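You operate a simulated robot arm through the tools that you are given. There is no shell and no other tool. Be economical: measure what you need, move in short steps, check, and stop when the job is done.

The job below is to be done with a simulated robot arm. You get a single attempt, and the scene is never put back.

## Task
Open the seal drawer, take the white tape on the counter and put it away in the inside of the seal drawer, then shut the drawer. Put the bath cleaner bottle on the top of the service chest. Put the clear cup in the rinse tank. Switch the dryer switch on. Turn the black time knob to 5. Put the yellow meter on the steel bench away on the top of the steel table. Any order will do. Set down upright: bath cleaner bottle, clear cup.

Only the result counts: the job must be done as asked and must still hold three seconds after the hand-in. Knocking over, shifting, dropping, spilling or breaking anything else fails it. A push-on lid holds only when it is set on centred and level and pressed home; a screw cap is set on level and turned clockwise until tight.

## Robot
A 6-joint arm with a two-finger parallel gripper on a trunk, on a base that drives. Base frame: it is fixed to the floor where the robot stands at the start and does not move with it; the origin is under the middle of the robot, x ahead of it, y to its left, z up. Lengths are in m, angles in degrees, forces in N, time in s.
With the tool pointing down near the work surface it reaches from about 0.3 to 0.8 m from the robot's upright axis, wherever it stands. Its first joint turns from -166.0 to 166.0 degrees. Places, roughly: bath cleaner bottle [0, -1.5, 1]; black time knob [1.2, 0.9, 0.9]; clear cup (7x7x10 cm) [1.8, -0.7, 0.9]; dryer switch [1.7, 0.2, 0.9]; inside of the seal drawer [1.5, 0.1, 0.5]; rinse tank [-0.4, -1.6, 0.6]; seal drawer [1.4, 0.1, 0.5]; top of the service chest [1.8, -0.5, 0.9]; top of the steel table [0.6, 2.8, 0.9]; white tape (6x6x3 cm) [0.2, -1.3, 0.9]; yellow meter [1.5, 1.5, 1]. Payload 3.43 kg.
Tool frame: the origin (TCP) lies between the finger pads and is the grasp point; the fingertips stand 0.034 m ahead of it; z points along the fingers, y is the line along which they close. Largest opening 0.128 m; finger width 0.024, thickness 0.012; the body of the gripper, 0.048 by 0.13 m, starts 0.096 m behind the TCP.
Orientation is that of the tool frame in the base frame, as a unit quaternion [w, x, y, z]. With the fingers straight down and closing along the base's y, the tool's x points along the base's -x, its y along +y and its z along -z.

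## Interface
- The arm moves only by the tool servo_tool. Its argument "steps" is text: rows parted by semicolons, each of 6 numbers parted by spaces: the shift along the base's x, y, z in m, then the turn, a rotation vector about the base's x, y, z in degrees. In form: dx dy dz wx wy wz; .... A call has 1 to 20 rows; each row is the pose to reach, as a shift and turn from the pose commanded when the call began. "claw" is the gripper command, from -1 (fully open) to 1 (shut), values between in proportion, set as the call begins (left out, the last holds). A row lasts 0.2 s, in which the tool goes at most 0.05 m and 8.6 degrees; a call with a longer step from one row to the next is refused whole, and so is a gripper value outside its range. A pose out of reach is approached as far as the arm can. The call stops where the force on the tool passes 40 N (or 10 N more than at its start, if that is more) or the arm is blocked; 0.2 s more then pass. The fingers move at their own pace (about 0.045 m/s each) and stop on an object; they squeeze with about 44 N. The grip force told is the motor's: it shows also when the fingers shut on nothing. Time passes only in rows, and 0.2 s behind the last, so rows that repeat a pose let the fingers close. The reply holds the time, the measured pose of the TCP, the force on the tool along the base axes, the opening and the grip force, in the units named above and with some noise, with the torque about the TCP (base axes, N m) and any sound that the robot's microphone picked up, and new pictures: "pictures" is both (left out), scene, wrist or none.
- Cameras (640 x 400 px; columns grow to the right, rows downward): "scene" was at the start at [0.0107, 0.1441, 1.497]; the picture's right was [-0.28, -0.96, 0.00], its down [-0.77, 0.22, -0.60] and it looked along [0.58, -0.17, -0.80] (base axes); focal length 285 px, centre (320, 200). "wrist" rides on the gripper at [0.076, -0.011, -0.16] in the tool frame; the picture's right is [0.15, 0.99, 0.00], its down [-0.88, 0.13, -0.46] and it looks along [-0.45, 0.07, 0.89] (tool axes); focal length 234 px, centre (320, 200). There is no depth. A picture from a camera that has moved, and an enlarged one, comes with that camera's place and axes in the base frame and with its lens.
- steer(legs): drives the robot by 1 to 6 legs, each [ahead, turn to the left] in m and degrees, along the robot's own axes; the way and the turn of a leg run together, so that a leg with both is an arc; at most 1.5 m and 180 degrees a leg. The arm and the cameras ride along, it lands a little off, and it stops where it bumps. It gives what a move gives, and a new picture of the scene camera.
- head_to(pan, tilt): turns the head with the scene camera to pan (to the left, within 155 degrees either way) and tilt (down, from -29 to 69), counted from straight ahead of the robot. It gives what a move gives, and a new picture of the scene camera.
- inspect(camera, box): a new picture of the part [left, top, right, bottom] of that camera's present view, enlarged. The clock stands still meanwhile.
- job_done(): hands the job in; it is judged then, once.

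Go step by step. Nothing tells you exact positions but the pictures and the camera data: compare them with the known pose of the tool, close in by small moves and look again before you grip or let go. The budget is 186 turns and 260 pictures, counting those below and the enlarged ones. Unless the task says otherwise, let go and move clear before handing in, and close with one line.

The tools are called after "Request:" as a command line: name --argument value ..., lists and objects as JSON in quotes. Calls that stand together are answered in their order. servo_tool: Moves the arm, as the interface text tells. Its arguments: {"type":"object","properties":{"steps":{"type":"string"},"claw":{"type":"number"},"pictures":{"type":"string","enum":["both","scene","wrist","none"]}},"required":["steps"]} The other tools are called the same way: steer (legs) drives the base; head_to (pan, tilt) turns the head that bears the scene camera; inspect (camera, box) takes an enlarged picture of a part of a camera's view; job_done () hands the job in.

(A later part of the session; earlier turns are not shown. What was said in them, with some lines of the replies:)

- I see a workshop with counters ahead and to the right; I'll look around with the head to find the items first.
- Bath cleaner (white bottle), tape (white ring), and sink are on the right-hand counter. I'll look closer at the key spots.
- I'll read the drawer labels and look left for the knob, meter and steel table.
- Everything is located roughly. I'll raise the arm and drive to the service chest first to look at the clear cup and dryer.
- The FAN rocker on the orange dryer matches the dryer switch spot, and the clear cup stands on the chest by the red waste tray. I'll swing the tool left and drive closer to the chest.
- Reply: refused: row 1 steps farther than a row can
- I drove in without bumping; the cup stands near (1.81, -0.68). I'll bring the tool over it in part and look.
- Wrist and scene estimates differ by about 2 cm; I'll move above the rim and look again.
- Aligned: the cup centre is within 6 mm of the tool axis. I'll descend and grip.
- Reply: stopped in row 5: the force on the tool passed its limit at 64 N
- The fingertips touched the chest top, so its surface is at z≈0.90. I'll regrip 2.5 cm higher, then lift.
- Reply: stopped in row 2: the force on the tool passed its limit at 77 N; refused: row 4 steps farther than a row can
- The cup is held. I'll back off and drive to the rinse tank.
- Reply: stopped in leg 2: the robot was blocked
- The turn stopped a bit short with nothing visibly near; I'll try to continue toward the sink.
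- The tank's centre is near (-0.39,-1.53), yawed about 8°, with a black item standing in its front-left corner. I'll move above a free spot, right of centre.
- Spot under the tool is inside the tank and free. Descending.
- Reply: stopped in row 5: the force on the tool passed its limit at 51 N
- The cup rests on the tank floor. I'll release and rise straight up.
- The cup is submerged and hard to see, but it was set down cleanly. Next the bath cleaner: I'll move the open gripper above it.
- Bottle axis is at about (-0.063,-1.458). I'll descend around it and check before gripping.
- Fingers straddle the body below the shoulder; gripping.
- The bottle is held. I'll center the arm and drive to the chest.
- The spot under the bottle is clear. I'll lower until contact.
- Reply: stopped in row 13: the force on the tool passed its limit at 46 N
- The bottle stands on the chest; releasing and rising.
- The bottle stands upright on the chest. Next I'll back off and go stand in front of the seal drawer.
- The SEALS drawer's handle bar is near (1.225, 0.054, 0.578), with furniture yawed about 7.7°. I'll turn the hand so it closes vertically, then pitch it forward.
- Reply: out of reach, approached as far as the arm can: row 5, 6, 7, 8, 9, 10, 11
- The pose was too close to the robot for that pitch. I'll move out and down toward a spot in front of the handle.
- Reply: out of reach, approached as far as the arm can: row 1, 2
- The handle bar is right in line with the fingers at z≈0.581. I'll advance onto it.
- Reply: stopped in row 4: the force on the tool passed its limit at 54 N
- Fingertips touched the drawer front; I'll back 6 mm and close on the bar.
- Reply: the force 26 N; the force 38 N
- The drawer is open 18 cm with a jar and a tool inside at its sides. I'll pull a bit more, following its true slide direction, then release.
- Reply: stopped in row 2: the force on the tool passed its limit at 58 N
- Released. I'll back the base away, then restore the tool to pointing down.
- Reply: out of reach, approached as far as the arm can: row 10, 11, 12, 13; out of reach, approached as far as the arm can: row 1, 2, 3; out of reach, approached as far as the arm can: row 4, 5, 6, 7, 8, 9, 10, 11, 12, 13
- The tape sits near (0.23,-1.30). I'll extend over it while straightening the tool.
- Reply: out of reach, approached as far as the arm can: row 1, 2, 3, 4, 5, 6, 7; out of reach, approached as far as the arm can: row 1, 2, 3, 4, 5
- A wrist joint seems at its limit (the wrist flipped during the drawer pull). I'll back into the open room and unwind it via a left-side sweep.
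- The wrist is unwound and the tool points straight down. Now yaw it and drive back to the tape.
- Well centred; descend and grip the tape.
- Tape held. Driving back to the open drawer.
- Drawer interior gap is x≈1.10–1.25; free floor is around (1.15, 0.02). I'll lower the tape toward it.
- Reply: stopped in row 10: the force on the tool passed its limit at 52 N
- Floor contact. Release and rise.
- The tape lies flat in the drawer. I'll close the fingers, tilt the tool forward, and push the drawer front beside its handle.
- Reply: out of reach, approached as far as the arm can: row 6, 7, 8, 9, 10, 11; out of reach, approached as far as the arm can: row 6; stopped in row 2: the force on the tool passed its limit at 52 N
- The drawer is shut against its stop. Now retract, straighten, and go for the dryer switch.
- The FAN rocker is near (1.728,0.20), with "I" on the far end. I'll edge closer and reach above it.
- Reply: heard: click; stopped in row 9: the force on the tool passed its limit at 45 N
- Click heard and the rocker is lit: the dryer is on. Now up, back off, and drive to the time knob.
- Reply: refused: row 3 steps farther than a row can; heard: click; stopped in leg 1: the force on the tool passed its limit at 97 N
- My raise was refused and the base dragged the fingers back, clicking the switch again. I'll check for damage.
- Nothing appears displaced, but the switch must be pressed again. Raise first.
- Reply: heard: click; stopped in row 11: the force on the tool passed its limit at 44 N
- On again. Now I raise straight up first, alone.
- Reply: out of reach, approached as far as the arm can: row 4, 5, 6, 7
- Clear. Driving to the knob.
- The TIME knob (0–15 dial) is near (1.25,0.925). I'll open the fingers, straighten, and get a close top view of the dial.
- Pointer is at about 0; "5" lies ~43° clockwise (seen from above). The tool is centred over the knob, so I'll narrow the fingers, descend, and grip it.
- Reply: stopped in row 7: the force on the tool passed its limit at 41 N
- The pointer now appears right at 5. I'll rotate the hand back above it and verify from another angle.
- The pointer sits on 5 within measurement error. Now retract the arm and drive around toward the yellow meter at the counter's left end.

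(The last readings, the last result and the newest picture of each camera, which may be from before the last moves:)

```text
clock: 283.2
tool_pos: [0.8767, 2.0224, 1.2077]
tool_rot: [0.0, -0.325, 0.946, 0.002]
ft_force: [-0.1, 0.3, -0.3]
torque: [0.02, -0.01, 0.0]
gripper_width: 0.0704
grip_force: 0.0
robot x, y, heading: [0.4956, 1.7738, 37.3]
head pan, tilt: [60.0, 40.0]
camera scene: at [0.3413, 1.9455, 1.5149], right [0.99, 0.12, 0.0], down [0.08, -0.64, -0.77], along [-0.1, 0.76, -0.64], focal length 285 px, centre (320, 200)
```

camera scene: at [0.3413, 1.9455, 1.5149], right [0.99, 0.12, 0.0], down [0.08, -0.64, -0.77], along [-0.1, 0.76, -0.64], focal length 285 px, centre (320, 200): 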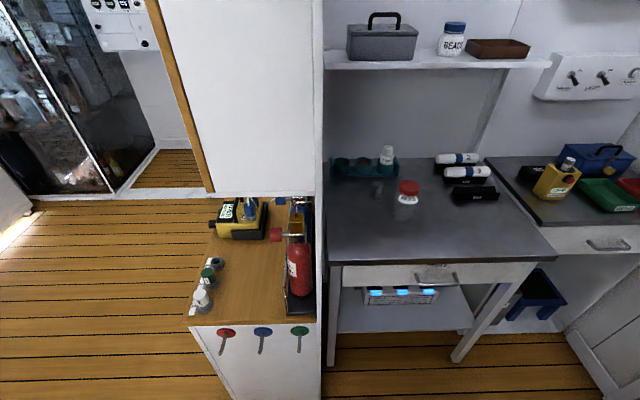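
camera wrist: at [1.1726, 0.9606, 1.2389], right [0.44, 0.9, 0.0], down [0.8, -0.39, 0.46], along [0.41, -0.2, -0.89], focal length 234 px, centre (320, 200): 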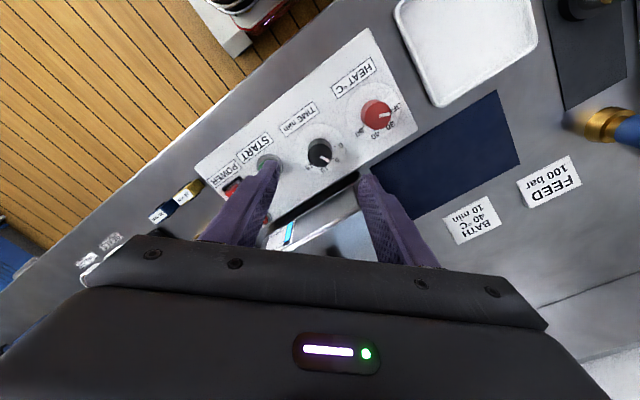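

The steel table's free area is around (0.67, 2.62). I'll drive into the corridor left of the counter to reach the yellow meter.

Request:
steer --legs '[[0, -7], [0.66, 0]]'

Request:
steer --legs '[[0, -78]]'

Request:
head_to --pan 5 --tilt 42

```text
clock: 288.6
tool_pos: [1.4879, 2.3048, 1.2077]
tool_rot: [-0.001, -0.264, 0.965, 0.001]
ft_force: [0.8, 0.5, -0.1]
torque: [-0.02, 0.02, 0.02]
gripper_width: 0.0704
grip_force: 0.1
robot x, y, heading: [1.08, 2.1055, 29.7]
head pan, tilt: [60.0, 40.0]
camera scene: at [0.9457, 2.2989, 1.5149], right [1.0, 0.0, 0.0], down [0.0, -0.64, -0.77], along [0.0, 0.77, -0.64], focal length 285 px, centre (320, 200)
```

scene: 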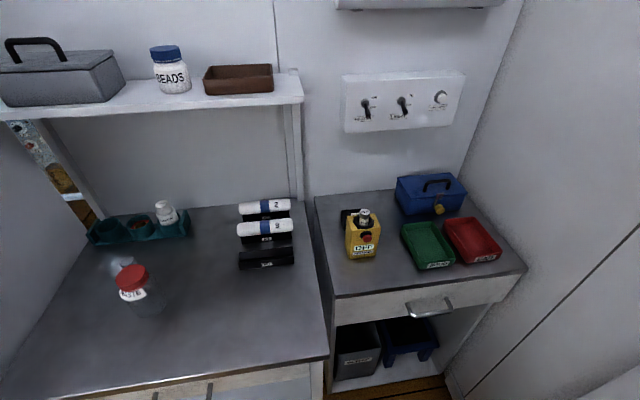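

```text
clock: 293.9
tool_pos: [1.3584, 1.7472, 1.2079]
tool_rot: [0.001, 0.399, 0.917, 0.001]
ft_force: [-1.0, 0.0, 0.1]
torque: [-0.02, -0.01, -0.02]
gripper_width: 0.0704
grip_force: 0.1
robot x, y, heading: [1.1095, 2.1334, -47.7]
head pan, tilt: [60.0, 40.0]
camera scene: at [1.2655, 2.3015, 1.5149], right [0.22, -0.98, 0.0], down [-0.63, -0.14, -0.77], along [0.75, 0.17, -0.64], focal length 285 px, centre (320, 200)
```

scene: 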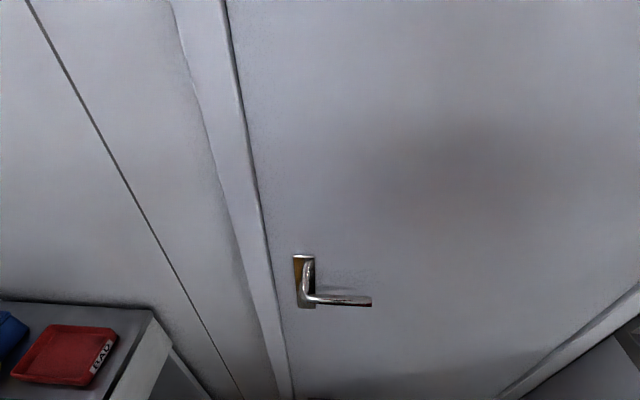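

```text
clock: 295.1
tool_pos: [1.3588, 1.7463, 1.2079]
tool_rot: [0.0, 0.399, 0.917, 0.002]
ft_force: [0.2, 0.1, -1.2]
torque: [-0.04, 0.0, -0.03]
gripper_width: 0.0702
grip_force: 0.0
robot x, y, heading: [1.1035, 2.1343, -47.6]
head pan, tilt: [5.0, 42.0]
camera scene: at [1.2441, 2.2267, 1.512], right [-0.68, -0.74, 0.0], down [-0.49, 0.45, -0.74], along [0.55, -0.5, -0.67], focal length 285 px, centre (320, 200)
```

scene: 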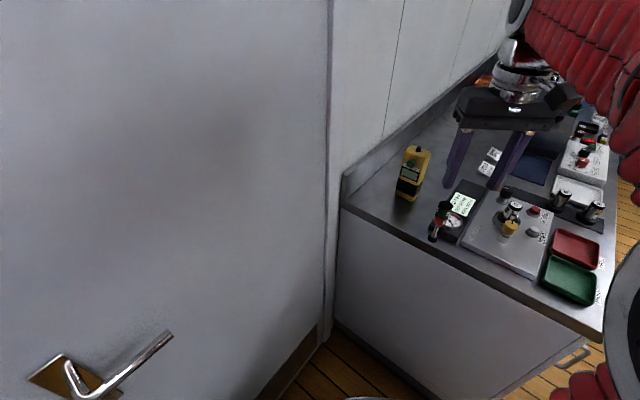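

Request:
inspect --camera "scene" --box '[370, 130, 480, 250]'

Request:
inspect --camera "wrist" --box '[0, 0, 640, 400]'

```text
3.33 times, centred on (425, 190) of scene
camera zoom: at [1.2441, 2.2267, 1.512], right [-0.68, -0.74, 0.0], down [-0.49, 0.45, -0.74], along [0.55, -0.5, -0.67], focal length 949 px, centre (-30, 233)
```

zoom: 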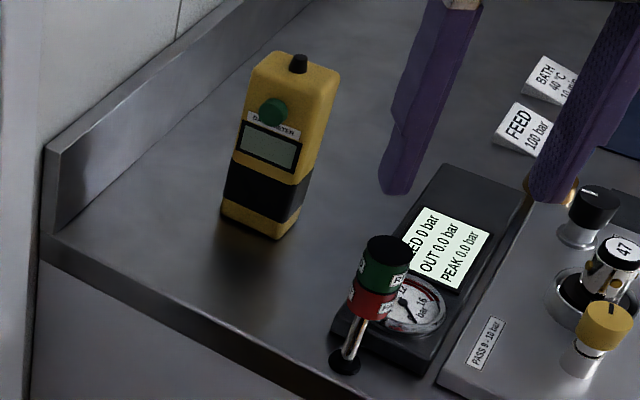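

```text
1.00 times, centred on (320, 200) of wrist (not enlarged: the box is as wide or as high as the picture)
camera zoom: at [1.299, 1.7956, 1.3683], right [0.62, 0.78, 0.0], down [0.69, -0.56, 0.46], along [0.36, -0.28, -0.89], focal length 234 px, centre (320, 200)
```

zoom: 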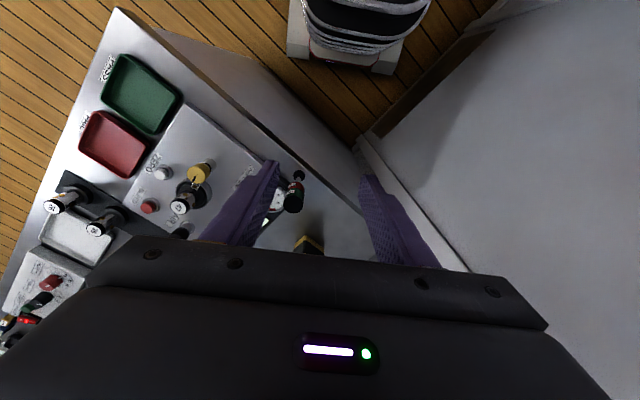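

The meter is about 8 cm wide along x, with a button on its +y face, so I'll grip its sides along x. Moving above it.

Request:
servo_tool --steps "0.03 -0.03 0 0 0 -7;0.06 -0.06 0 0 0 -14;0.09 -0.09 0 0 0 -21;0.12 -0.11 0 0 0 -28;0.15 -0.135 0 0 0 -35;0.18 -0.165 0 0 0 -35;0.19 -0.18 0 0 0 -35;0.19 -0.18 0 0 0 -35" --claw -1

```text
clock: 296.9
tool_pos: [1.5372, 1.5801, 1.1957]
tool_rot: [0.0, 0.656, 0.755, 0.0]
ft_force: [-0.5, -1.0, 0.3]
torque: [0.02, 0.01, -0.01]
gripper_width: 0.1282
grip_force: 0.1
out of reach, approached as far as the arm can: row 6, 7, 8
robot x, y, heading: [1.1076, 2.1333, -47.6]
head pan, tilt: [5.0, 42.0]
camera scene: at [1.2443, 2.2264, 1.512], right [-0.68, -0.74, 0.0], down [-0.49, 0.45, -0.74], along [0.55, -0.5, -0.67], focal length 285 px, centre (320, 200)
camera wrist: at [1.5155, 1.6553, 1.3566], right [0.96, 0.28, 0.0], down [0.25, -0.85, 0.46], along [0.13, -0.44, -0.89], focal length 234 px, centre (320, 200)
```

scene: 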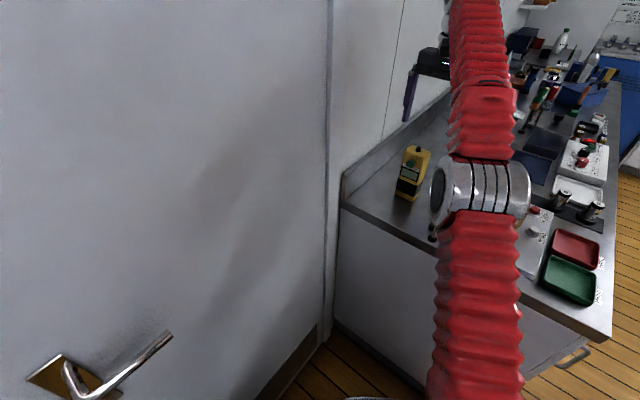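
wrist: 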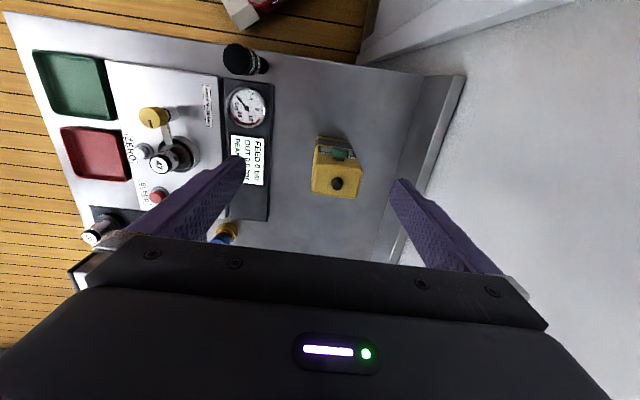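

Request:
servo_tool --steps "0 0 -0.03 0 0 0;0.01 -0.01 -0.06 0 0 0;0.022 -0.02 -0.07 0 0 0;0.032 -0.028 -0.07 0 0 0;0.032 -0.028 -0.07 0 0 0" --pictures "wrist"

```text
clock: 298.1
tool_pos: [1.568, 1.5545, 1.1274]
tool_rot: [0.001, 0.656, 0.755, 0.002]
ft_force: [-0.1, 0.2, 0.5]
torque: [0.01, 0.04, 0.01]
gripper_width: 0.1279
grip_force: 0.0
robot x, y, heading: [1.1071, 2.1362, -47.6]
head pan, tilt: [5.0, 42.0]
camera wrist: at [1.5473, 1.6294, 1.2867], right [0.96, 0.28, 0.0], down [0.25, -0.85, 0.46], along [0.13, -0.44, -0.89], focal length 234 px, centre (320, 200)
```

wrist: 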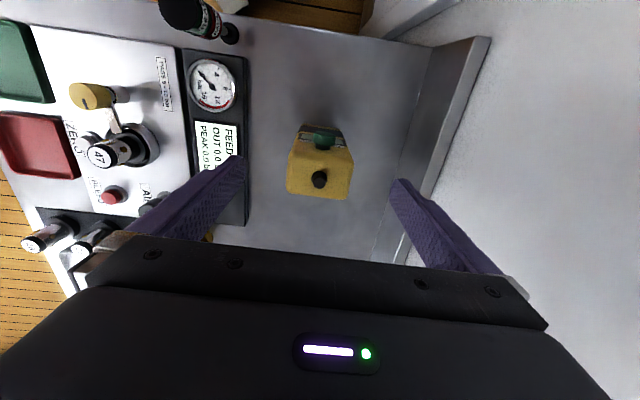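

Request:
servo_tool --steps "0.002 -0.002 -0.03 0 0 0;0.002 -0.002 -0.06 0 0 0;0.002 -0.002 -0.08 0 0 0;0.002 -0.002 -0.1 0 0 0;0.002 -0.002 -0.1 0 0 0" --pictures "wrist"

Request:
servo_tool --steps "0 0 0 0 0 0;0 0 0 0 0 0;0 0 0 0 0 0;0 0 0 0 0 0;0 0 0 0 0 0" --claw 1 --pictures "wrist"

```text
clock: 299.3
tool_pos: [1.5724, 1.5525, 1.0285]
tool_rot: [0.0, 0.657, 0.754, 0.001]
ft_force: [0.5, 0.9, -0.3]
torque: [-0.04, 0.01, 0.02]
gripper_width: 0.128
grip_force: 0.0
robot x, y, heading: [1.1082, 2.1341, -47.5]
head pan, tilt: [5.0, 42.0]
camera wrist: at [1.5496, 1.6267, 1.1884], right [0.96, 0.28, 0.0], down [0.25, -0.85, 0.46], along [0.13, -0.44, -0.89], focal length 234 px, centre (320, 200)
```

wrist: 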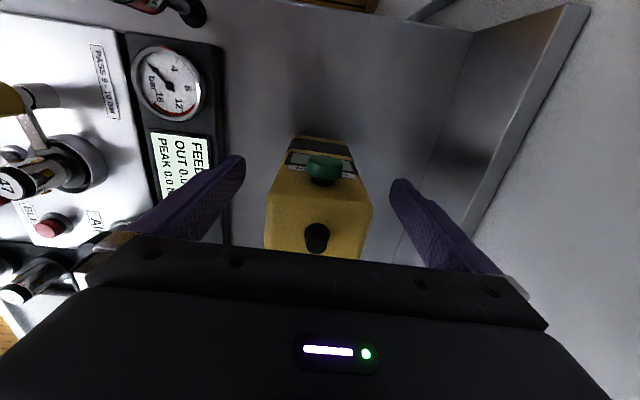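

```text
clock: 300.5
tool_pos: [1.5708, 1.5522, 1.0281]
tool_rot: [0.0, 0.656, 0.755, 0.0]
ft_force: [-1.4, 0.2, 0.9]
torque: [-0.04, 0.25, -0.03]
gripper_width: 0.0657
grip_force: 40.3
robot x, y, heading: [1.1063, 2.1331, -47.6]
head pan, tilt: [5.0, 42.0]
camera wrist: at [1.5494, 1.6266, 1.1886], right [0.96, 0.28, 0.0], down [0.25, -0.85, 0.46], along [0.13, -0.44, -0.89], focal length 234 px, centre (320, 200)
```

wrist: 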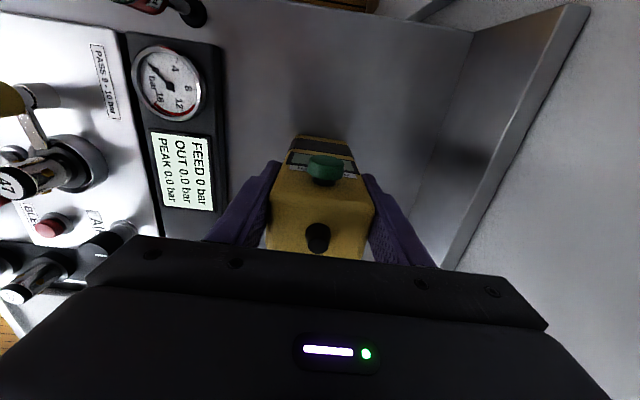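

Meter gripped. Lift, then retract above the light tower.

Request:
servo_tool --steps "0 0 0.03 0 0 0;0 0 0.07 0 0 0;0 0 0.11 0 0 0;-0.02 0.02 0.14 0 0 0;-0.04 0.045 0.17 0 0 0;-0.06 0.065 0.2 0 0 0;-0.07 0.08 0.23 0 0 0;-0.07 0.08 0.23 0 0 0"

```text
clock: 302.3
tool_pos: [1.5019, 1.634, 1.2553]
tool_rot: [0.0, 0.656, 0.755, 0.0]
ft_force: [-0.2, 1.5, -2.0]
torque: [-0.01, -0.01, -0.01]
gripper_width: 0.0657
grip_force: 44.3
out of reach, approached as far as the arm can: row 3
robot x, y, heading: [1.1088, 2.1336, -47.6]
head pan, tilt: [5.0, 42.0]
camera scene: at [1.2443, 2.2264, 1.512], right [-0.68, -0.74, 0.0], down [-0.49, 0.45, -0.74], along [0.55, -0.5, -0.67], focal length 285 px, centre (320, 200)
camera wrist: at [1.4804, 1.7086, 1.4169], right [0.96, 0.28, 0.0], down [0.25, -0.85, 0.46], along [0.13, -0.44, -0.89], focal length 234 px, centre (320, 200)
```

scene: 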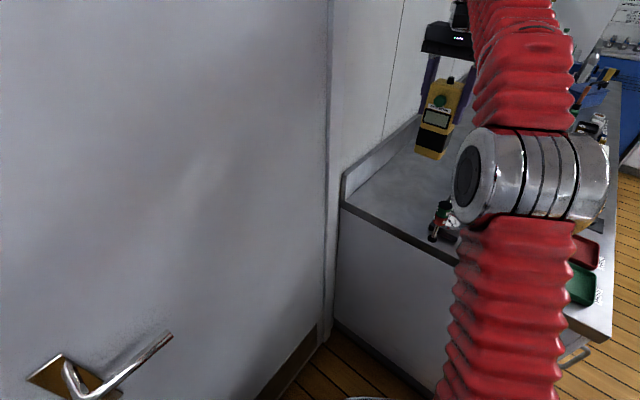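
wrist: 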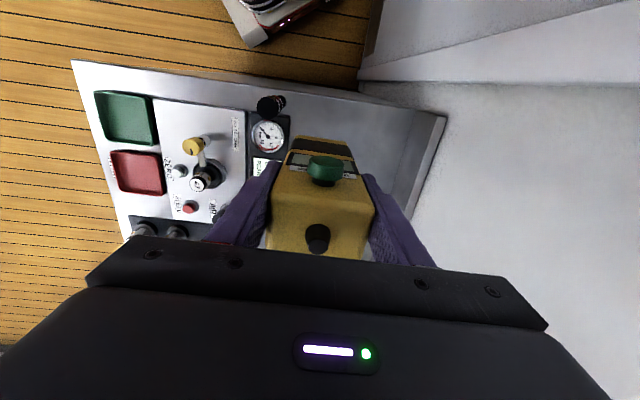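

Request:
servo_tool --steps "-0.03 0.035 0 0 0 0;-0.06 0.07 0 0 0 0;-0.09 0.105 0 0 0 0;-0.12 0.14 0 0 0 0;-0.12 0.14 0 0 0 0" --pictures "none"

Request:
steer --legs '[[0, 90]]'

```text
clock: 303.5
tool_pos: [1.3796, 1.7724, 1.2534]
tool_rot: [0.002, 0.656, 0.755, 0.001]
ft_force: [-0.3, 0.1, -2.2]
torque: [0.05, -0.01, 0.0]
gripper_width: 0.0658
grip_force: 44.3
robot x, y, heading: [1.1021, 2.134, -47.7]
head pan, tilt: [5.0, 42.0]
```

```text
clock: 309.5
tool_pos: [1.4668, 2.4037, 1.2528]
tool_rot: [-0.001, -0.067, 0.998, 0.0]
ft_force: [0.7, 0.0, -2.0]
torque: [0.01, 0.0, 0.0]
gripper_width: 0.0656
grip_force: 43.5
robot x, y, heading: [1.1357, 2.0933, 42.1]
head pan, tilt: [5.0, 42.0]
camera scene: at [1.0447, 2.2346, 1.512], right [0.73, -0.68, 0.0], down [-0.46, -0.49, -0.74], along [0.51, 0.54, -0.67], focal length 285 px, centre (320, 200)
```

scene: 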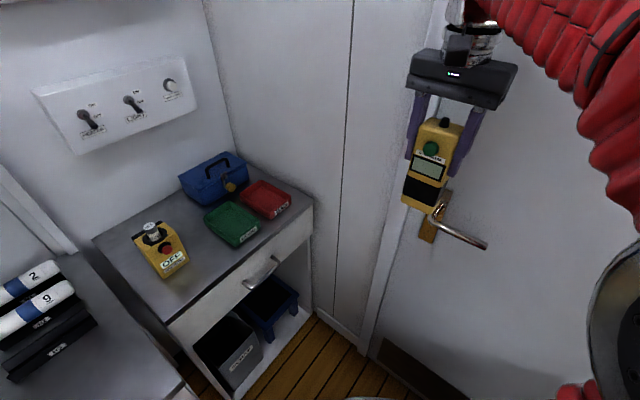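

Request:
steer --legs '[[0, 85]]'

Request:
head_to --pan 5 --tilt 42

```text
clock: 315.1
tool_pos: [0.865, 2.4517, 1.2547]
tool_rot: [0.001, 0.721, -0.693, 0.0]
ft_force: [0.4, 0.3, -2.1]
torque: [0.01, -0.03, -0.02]
gripper_width: 0.0659
grip_force: 43.8
robot x, y, heading: [1.1762, 2.1257, 126.1]
head pan, tilt: [5.0, 42.0]
camera scene: at [1.031, 2.0448, 1.512], right [0.75, 0.66, 0.0], down [0.44, -0.5, -0.74], along [-0.49, 0.56, -0.67], focal length 285 px, centre (320, 200)
```

scene: 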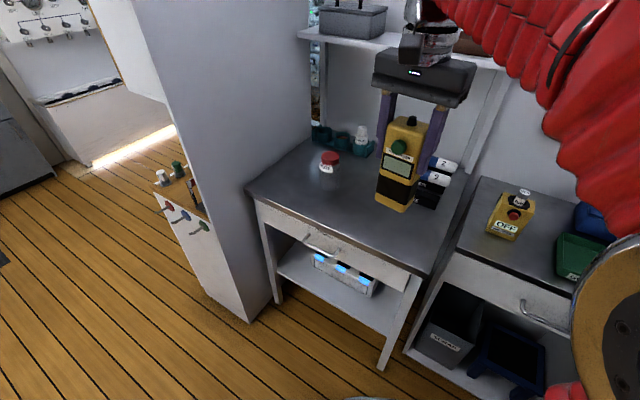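

```text
clock: 315.7
tool_pos: [0.8665, 2.4514, 1.2547]
tool_rot: [0.0, 0.72, -0.694, 0.0]
ft_force: [0.0, 1.2, -2.5]
torque: [-0.04, 0.04, 0.0]
gripper_width: 0.0659
grip_force: 44.0
robot x, y, heading: [1.1762, 2.1256, 126.2]
head pan, tilt: [5.0, 42.0]
camera scene: at [1.0311, 2.0448, 1.512], right [0.75, 0.66, 0.0], down [0.44, -0.5, -0.74], along [-0.49, 0.56, -0.67], focal length 285 px, centre (320, 200)
```

scene: 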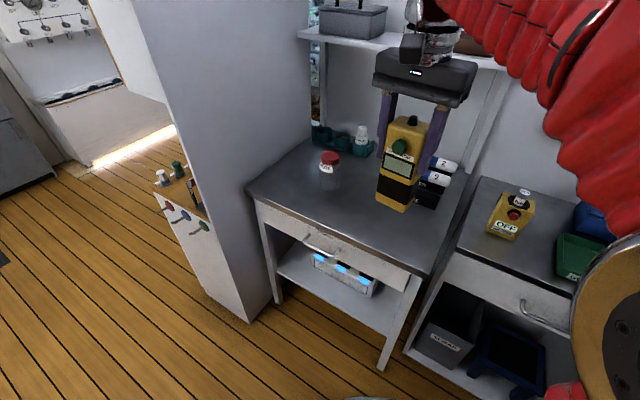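

The table's free spot is about (0.70, 2.60). I'll move over it and lower.

Request:
servo_tool --steps "-0.03 0.03 -0.01 0 0 0;-0.06 0.06 -0.03 0 0 0;-0.09 0.085 -0.05 0 0 0;-0.12 0.11 -0.07 0 0 0;-0.15 0.13 -0.09 0 0 0;-0.167 0.149 -0.11 0 0 0;-0.167 0.149 -0.11 0 0 0"

```text
clock: 317.3
tool_pos: [0.6987, 2.6002, 1.1446]
tool_rot: [0.002, 0.721, -0.693, -0.001]
ft_force: [-0.9, 0.6, -3.4]
torque: [-0.01, 0.0, -0.01]
gripper_width: 0.0656
grip_force: 44.2
robot x, y, heading: [1.1801, 2.1199, 126.1]
head pan, tilt: [5.0, 42.0]
camera scene: at [1.0308, 2.0451, 1.512], right [0.75, 0.66, 0.0], down [0.44, -0.5, -0.74], along [-0.49, 0.56, -0.67], focal length 285 px, centre (320, 200)
camera wrist: at [0.7132, 2.526, 1.3045], right [-0.98, -0.18, 0.0], down [-0.16, 0.87, 0.46], along [-0.09, 0.45, -0.89], focal length 234 px, centre (320, 200)
```

scene: 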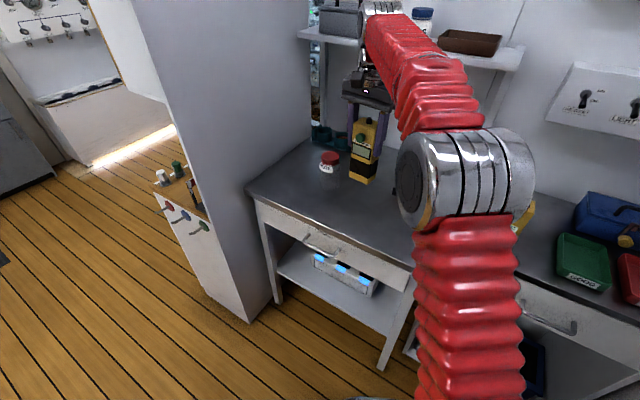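
wrist: 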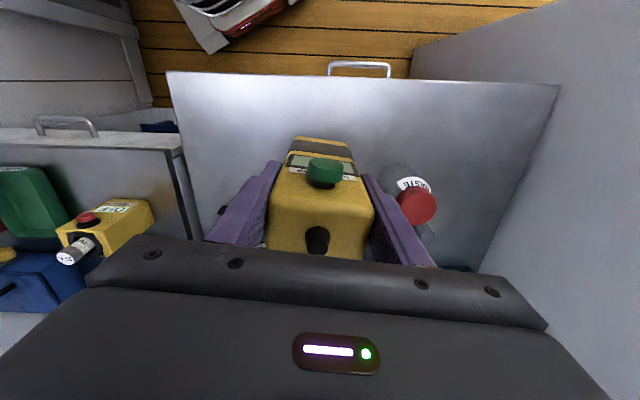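

Request:
servo_tool --steps "0 -0.005 -0.03 0 0 0;0 -0.01 -0.06 0 0 0;0 -0.01 -0.08 0 0 0;0 -0.01 -0.088 0 0 0;0 -0.01 -0.094 0 0 0;0 -0.01 -0.1 0 0 0;0 -0.01 -0.105 0 0 0;0 -0.01 -0.11 0 0 0;0 -0.01 -0.115 0 0 0;0 -0.01 -0.12 0 0 0;0 -0.01 -0.125 0 0 0;0 -0.01 -0.13 0 0 0;0 -0.01 -0.135 0 0 0;0 -0.01 -0.14 0 0 0;0 -0.01 -0.145 0 0 0"

```text
clock: 320.5
tool_pos: [0.6973, 2.5892, 0.9989]
tool_rot: [0.0, 0.721, -0.693, -0.001]
ft_force: [-0.1, 0.0, -2.1]
torque: [0.03, -0.02, -0.02]
gripper_width: 0.066
grip_force: 44.1
robot x, y, heading: [1.1765, 2.1195, 126.4]
head pan, tilt: [5.0, 42.0]
camera scene: at [1.0308, 2.0451, 1.512], right [0.75, 0.66, 0.0], down [0.44, -0.5, -0.74], along [-0.49, 0.56, -0.67], focal length 285 px, centre (320, 200)
camera wrist: at [0.7124, 2.516, 1.1591], right [-0.98, -0.18, 0.0], down [-0.16, 0.88, 0.46], along [-0.09, 0.45, -0.89], focal length 234 px, centre (320, 200)
```

scene: 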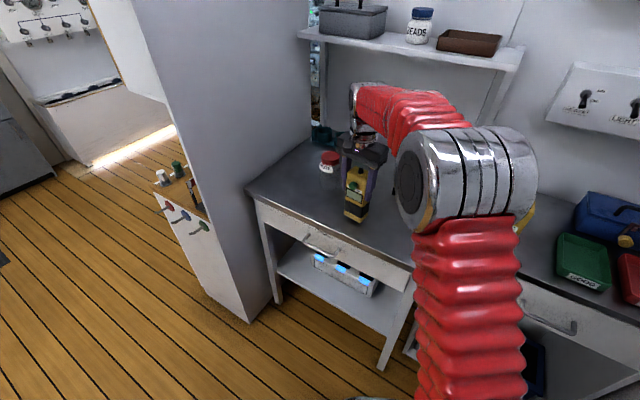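
wrist: 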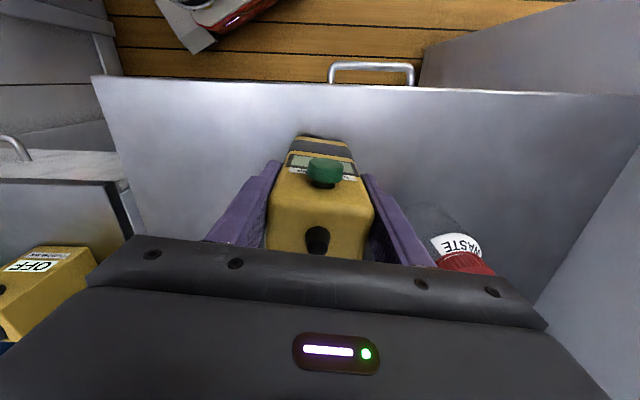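

Request:
servo_tool --steps "0 0 -0.005 0 0 0;0 0 -0.01 0 0 0;0 0 -0.015 0 0 0;0 0 -0.02 0 0 0;0 0 -0.025 0 0 0;0 0 -0.03 0 0 0;0 0 -0.035 0 0 0;0 0 -0.04 0 0 0;0 0 -0.045 0 0 0;0 0 -0.05 0 0 0"

```text
clock: 321.6
tool_pos: [0.6976, 2.5918, 0.9848]
tool_rot: [0.0, 0.721, -0.693, -0.005]
ft_force: [0.8, -1.5, 3.1]
torque: [-0.03, -0.35, -0.05]
gripper_width: 0.0654
grip_force: 44.1
robot x, y, heading: [1.1775, 2.1248, 126.0]
head pan, tilt: [5.0, 42.0]
stopped in row 5: the force on the tool passed its limit at 55 N (the readings are from after the stop); the commanded pose is now the measured one
camera scene: at [1.031, 2.0448, 1.512], right [0.75, 0.66, 0.0], down [0.44, -0.5, -0.74], along [-0.49, 0.56, -0.67], focal length 285 px, centre (320, 200)
camera wrist: at [0.7132, 2.5168, 1.144], right [-0.98, -0.18, 0.01], down [-0.16, 0.87, 0.46], along [-0.09, 0.45, -0.89], focal length 234 px, centre (320, 200)
```

scene: 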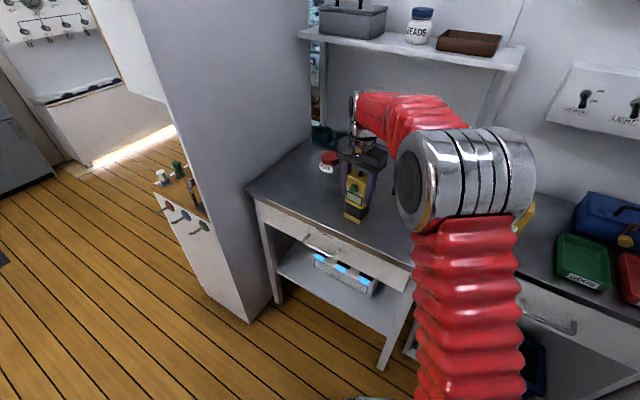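
wrist: 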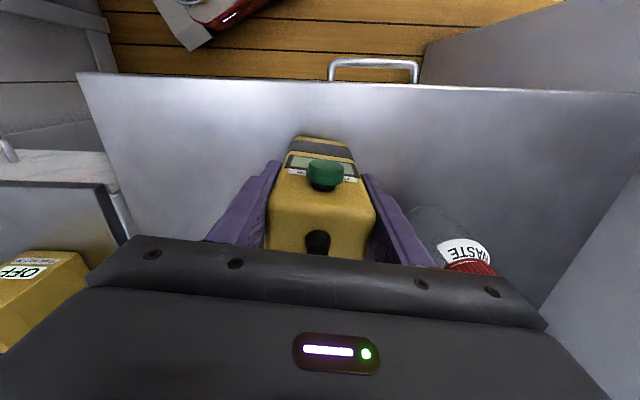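

Contact with the table; release and rise.

Request:
servo_tool --steps "0 0 0.001 0 0 0;0 0 0.001 0 0 0;0 0 0.001 0 0 0;0 0 0.001 0 0 0" --claw -0.5 --pictures "none"

Request:
servo_tool --steps "0 0 0.03 0 0 0;0 0 0.07 0 0 0;0 0 0.11 0 0 0;0 0 0.15 0 0 0;0 0 0.19 0 0 0;0.03 -0.03 0.21 0 0 0;0.06 -0.06 0.23 0 0 0;0.09 -0.09 0.25 0 0 0;0.12 -0.12 0.25 0 0 0"

```text
clock: 322.6
tool_pos: [0.6978, 2.592, 0.9856]
tool_rot: [0.001, 0.721, -0.693, -0.004]
ft_force: [0.1, 1.0, -0.2]
torque: [0.02, 0.04, 0.0]
gripper_width: 0.096
grip_force: 0.1
robot x, y, heading: [1.1812, 2.1271, 126.2]
head pan, tilt: [5.0, 42.0]
```

```text
clock: 324.6
tool_pos: [0.8178, 2.4723, 1.2385]
tool_rot: [0.001, 0.721, -0.693, -0.004]
ft_force: [-0.8, -0.3, -0.1]
torque: [-0.06, -0.04, 0.03]
gripper_width: 0.0961
grip_force: 0.0
robot x, y, heading: [1.1793, 2.1233, 126.1]
head pan, tilt: [5.0, 42.0]
camera scene: at [1.0308, 2.0452, 1.512], right [0.75, 0.66, 0.0], down [0.44, -0.5, -0.74], along [-0.49, 0.56, -0.67], focal length 285 px, centre (320, 200)
camera wrist: at [0.8336, 2.3964, 1.3978], right [-0.98, -0.18, 0.01], down [-0.16, 0.87, 0.46], along [-0.09, 0.45, -0.89], focal length 234 px, centre (320, 200)
```

scene: 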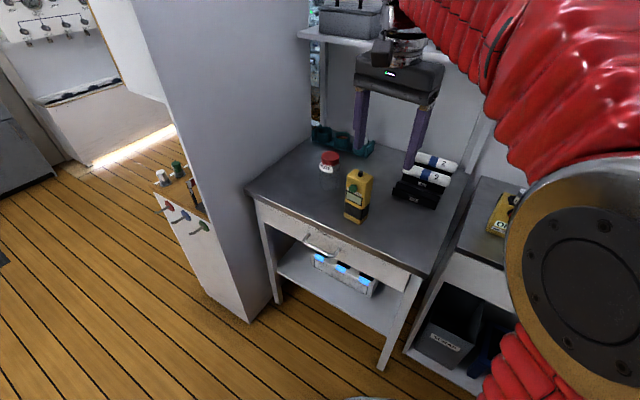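
wrist: 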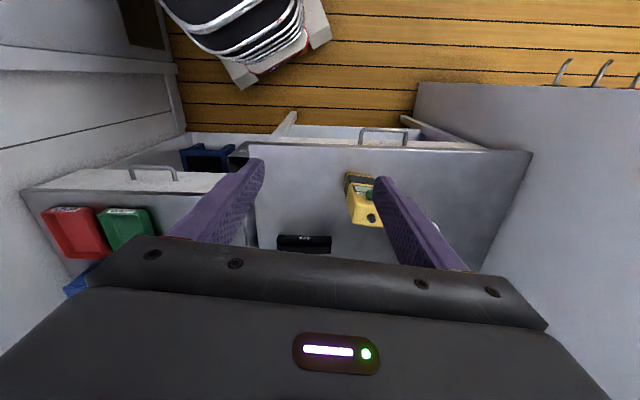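

The meter stands upright. I'll drive out and check the knob/switch and the cup in the tank before handing in.

Request:
steer --legs '[[0, 84], [0.84, 0], [0, 60], [1.0, 0]]'

Request:
head_to --pan 70 --tilt 30

```text
clock: 345.8
tool_pos: [0.6011, 0.1747, 1.2386]
tool_rot: [0.005, 0.877, 0.481, -0.002]
ft_force: [-0.6, -0.1, 0.7]
torque: [0.0, -0.01, -0.01]
gripper_width: 0.0962
grip_force: 0.1
robot x, y, heading: [0.4913, 0.669, -88.5]
head pan, tilt: [5.0, 42.0]
camera scene: at [0.6535, 0.6478, 1.512], right [-0.99, -0.11, 0.0], down [-0.08, 0.67, -0.74], along [0.08, -0.74, -0.67], focal length 285 px, centre (320, 200)
```

scene: 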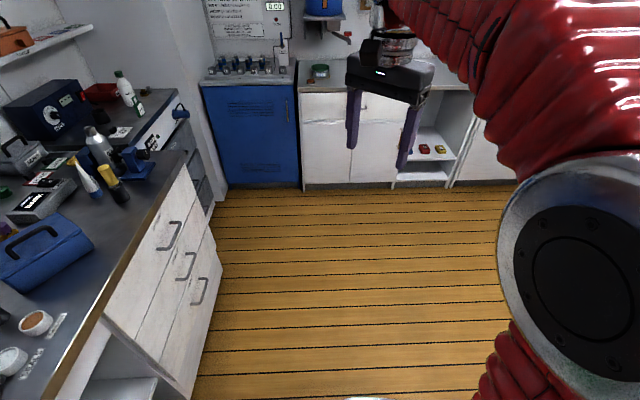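

```text
clock: 347.1
tool_pos: [0.6013, 0.1764, 1.2389]
tool_rot: [0.006, 0.877, 0.481, -0.001]
ft_force: [-0.6, 0.6, -0.2]
torque: [0.0, 0.0, 0.01]
gripper_width: 0.0961
grip_force: 0.0
robot x, y, heading: [0.4916, 0.6655, -88.5]
head pan, tilt: [70.0, 30.0]
camera scene: at [0.7299, 0.7021, 1.5303], right [-0.32, -0.95, 0.0], down [-0.47, 0.16, -0.87], along [0.82, -0.28, -0.5], focal length 285 px, centre (320, 200)
```

scene: 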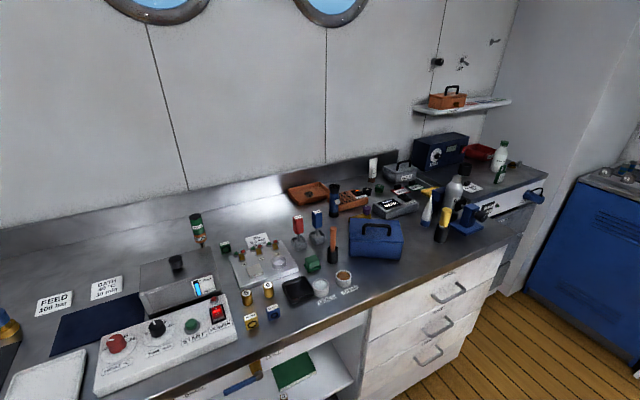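

Request:
inspect --camera "scene" --box '[290, 160, 430, 250]'

Request:
inspect --camera "scene" --box '[120, 305, 200, 355]'

Request:
steer --legs '[[0, -28], [1.45, 0], [0, 25]]'

Request:
head_to --pan -5 --tilt 52

```text
4.44 times, centred on (360, 205) of scene
camera zoom: at [0.7299, 0.7021, 1.5303], right [-0.32, -0.95, 0.0], down [-0.47, 0.16, -0.87], along [0.82, -0.28, -0.5], focal length 1265 px, centre (142, 178)
```

zoom: 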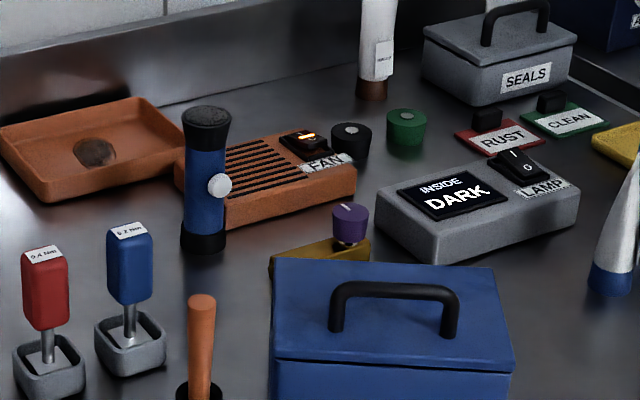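

```text
8.00 times, centred on (160, 330) of scene
camera zoom: at [0.7299, 0.7021, 1.5303], right [-0.32, -0.95, 0.0], down [-0.47, 0.16, -0.87], along [0.82, -0.28, -0.5], focal length 2277 px, centre (1600, -840)
```

zoom: 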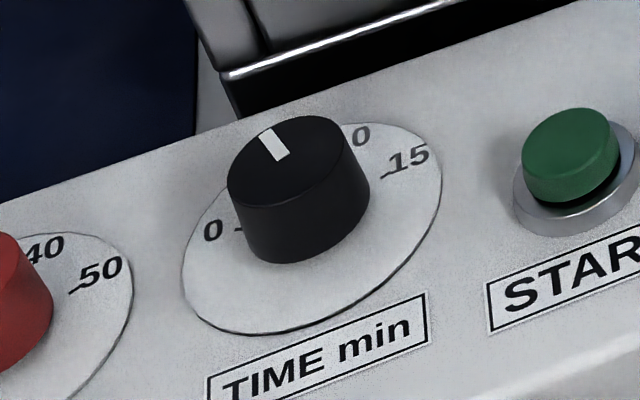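

```text
clock: 360.2
tool_pos: [-0.0623, -1.1319, 1.2387]
tool_rot: [0.005, 0.888, 0.46, -0.001]
ft_force: [-0.7, -0.1, -0.2]
torque: [-0.01, -0.01, 0.01]
gripper_width: 0.096
grip_force: 0.0
robot x, y, heading: [-0.1681, -0.6382, -91.4]
head pan, tilt: [70.0, 30.0]
camera scene: at [0.0731, -0.6133, 1.5303], right [-0.36, -0.93, 0.0], down [-0.47, 0.18, -0.87], along [0.81, -0.31, -0.5], focal length 285 px, centre (320, 200)
```

scene: 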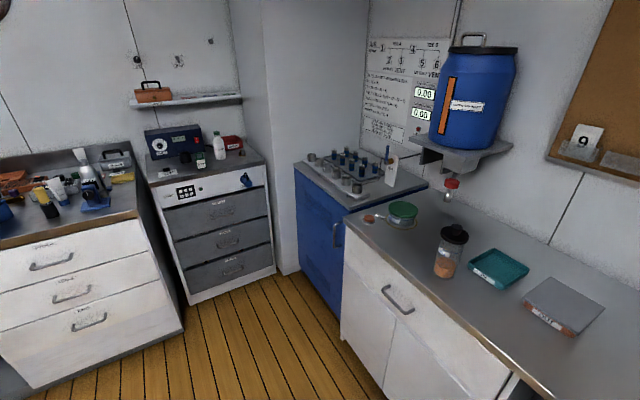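

```text
clock: 361.7
tool_pos: [-0.0616, -1.1337, 1.2388]
tool_rot: [0.005, 0.888, 0.46, -0.003]
ft_force: [0.0, 0.0, 0.9]
torque: [0.04, 0.0, -0.02]
gripper_width: 0.0963
grip_force: 0.1
robot x, y, heading: [-0.1702, -0.6366, -91.2]
head pan, tilt: [-5.0, 52.0]
camera scene: at [-0.0194, -0.6552, 1.4981], right [-0.99, 0.11, 0.0], down [0.09, 0.78, -0.62], along [-0.07, -0.61, -0.79], focal length 285 px, centre (320, 200)
```

scene: 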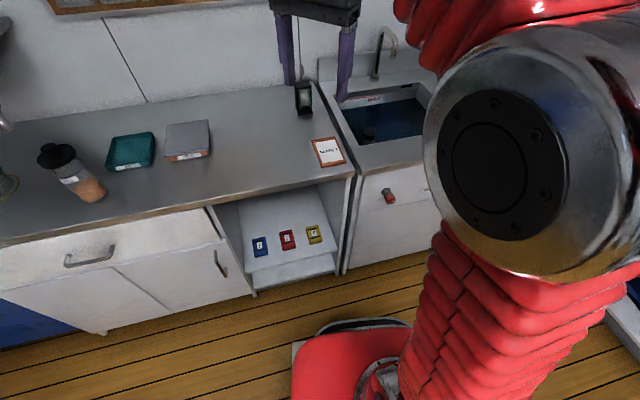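

Request:
steer --legs '[[0.17, 0]]'

Request:
servo_tool --steps "-0.04 -0.01 0 0 0 5;-0.08 -0.02 -0.01 0 0 10;-0.12 -0.03 -0.03 0 0 15;-0.16 -0.04 -0.05 0 0 20;-0.2 -0.06 -0.07 0 0 25;-0.24 -0.08 -0.09 0 0 30;-0.28 -0.1 -0.11 0 0 35;-0.32 -0.12 -0.13 0 0 40;-0.35 -0.14 -0.15 0 0 45;-0.35 -0.14 -0.15 0 0 45" --pictures "wrist"

Request:
inspect --camera "wrist" --box '[200, 30, 460, 200]'

```text
clock: 363.4
tool_pos: [-0.0684, -1.3052, 1.2386]
tool_rot: [0.004, 0.889, 0.458, -0.001]
ft_force: [0.3, -0.1, 0.0]
torque: [0.02, -0.02, -0.01]
gripper_width: 0.0961
grip_force: 0.1
robot x, y, heading: [-0.1726, -0.8076, -91.7]
head pan, tilt: [-5.0, 52.0]
camera scene: at [-0.0234, -0.8268, 1.4981], right [-0.99, 0.11, 0.0], down [0.09, 0.78, -0.62], along [-0.07, -0.61, -0.79], focal length 285 px, centre (320, 200)
```

scene: 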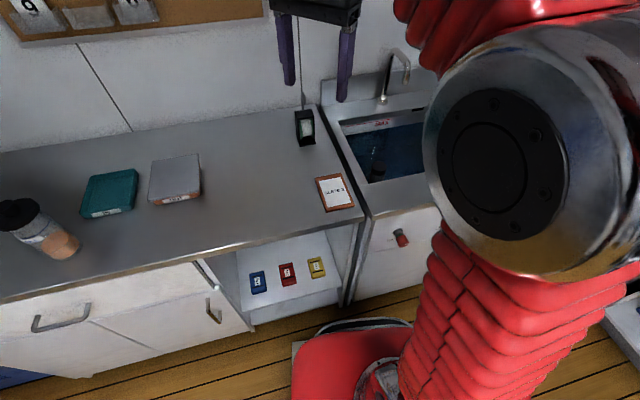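

```text
clock: 365.6
tool_pos: [-0.4188, -1.4419, 1.0901]
tool_rot: [0.004, 0.646, 0.763, 0.001]
ft_force: [0.2, -0.7, 0.2]
torque: [0.0, 0.03, 0.0]
gripper_width: 0.0959
grip_force: 0.1
robot x, y, heading: [-0.1747, -0.8092, -91.3]
head pan, tilt: [-5.0, 52.0]
camera wrist: at [-0.4428, -1.3677, 1.2493], right [0.95, 0.31, 0.01], down [0.27, -0.84, 0.46], along [0.15, -0.44, -0.89], focal length 234 px, centre (320, 200)
```

wrist: 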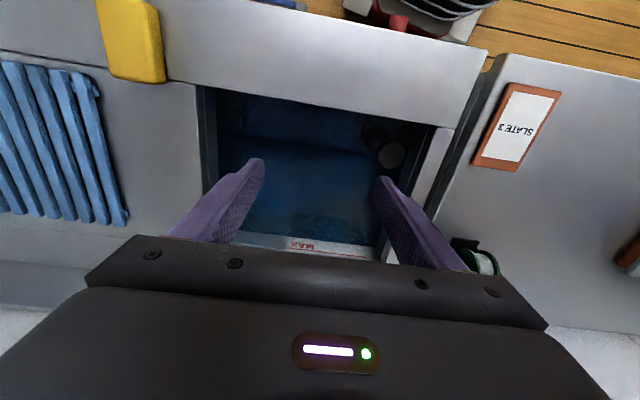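

```text
2.35 times, centred on (330, 115) of wrist
camera zoom: at [-0.4428, -1.3677, 1.2493], right [0.95, 0.31, 0.01], down [0.27, -0.84, 0.46], along [0.15, -0.44, -0.89], focal length 551 px, centre (296, 400)
```

zoom: 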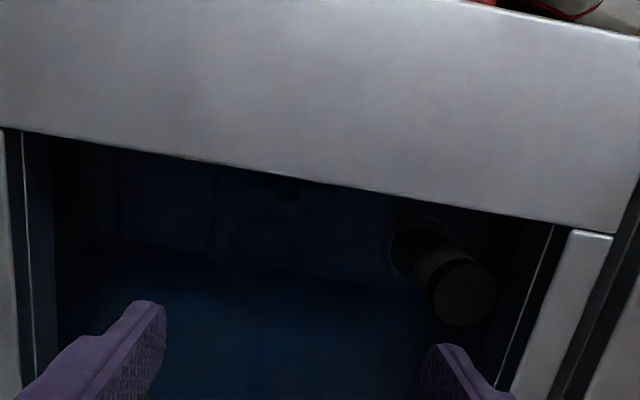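

Request:
inspect --camera "wrist" --box '[260, 90, 370, 190]'

Request:
servo_tool --steps "0.02 0.04 -0.02 0 0 0;0.03 0.08 -0.05 0 0 0;0.03 0.09 -0.07 0 0 0;0.03 0.09 -0.07 0 0 0" --pictures "wrist"

Request:
inspect --camera "wrist" --box '[220, 130, 400, 240]'

```text
4.00 times, centred on (315, 140) of wrist
camera zoom: at [-0.4428, -1.3677, 1.2493], right [0.95, 0.31, 0.01], down [0.27, -0.84, 0.46], along [0.15, -0.44, -0.89], focal length 937 px, centre (340, 440)
```

zoom: 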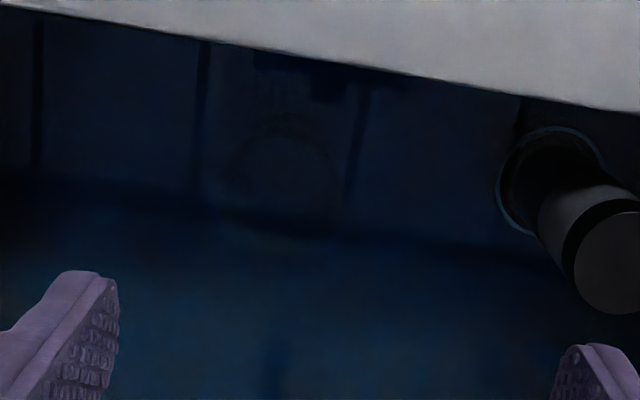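

```text
refused: row 2 steps farther than a row can; nothing moved
```

```text
3.56 times, centred on (310, 185) of wrist
camera zoom: at [-0.4428, -1.3677, 1.2493], right [0.95, 0.31, 0.01], down [0.27, -0.84, 0.46], along [0.15, -0.44, -0.89], focal length 833 px, centre (356, 253)
```

zoom: 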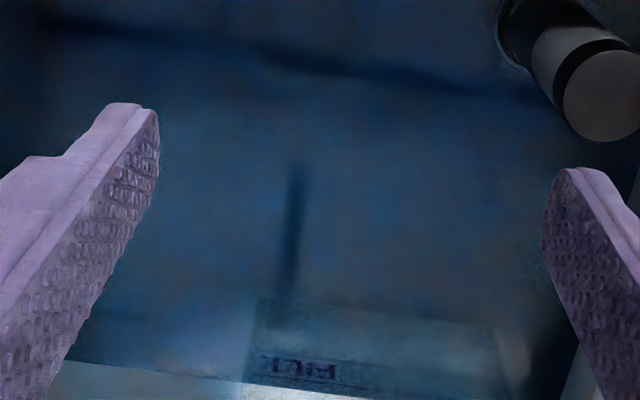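

The faint circular outline in the tank fits an upright cup, the switch is lit, the knob points to 5, the drawer is shut, and the bottle and meter stand. I'll raise the arm clear and hand in.

Request:
servo_tool --steps "0 0.03 0.03 0 0 0;0 0.06 0.06 0 0 0;0 0.09 0.09 0 0 0" --pictures "none"

Request:
job_done

```text
clock: 366.4
tool_pos: [-0.4169, -1.3522, 1.1816]
tool_rot: [0.005, 0.646, 0.763, 0.002]
ft_force: [0.6, 0.1, -0.5]
torque: [0.04, 0.0, 0.0]
gripper_width: 0.0962
grip_force: 0.1
robot x, y, heading: [-0.1775, -0.8122, -91.4]
head pan, tilt: [-5.0, 52.0]
```

```text
The job is handed in.
```

I did all six parts and handed the job in; two I could only judge by eye: the cup shows as just a faint circle in the water, which fits it standing upright, and the knob reads 5 to within a few degrees.
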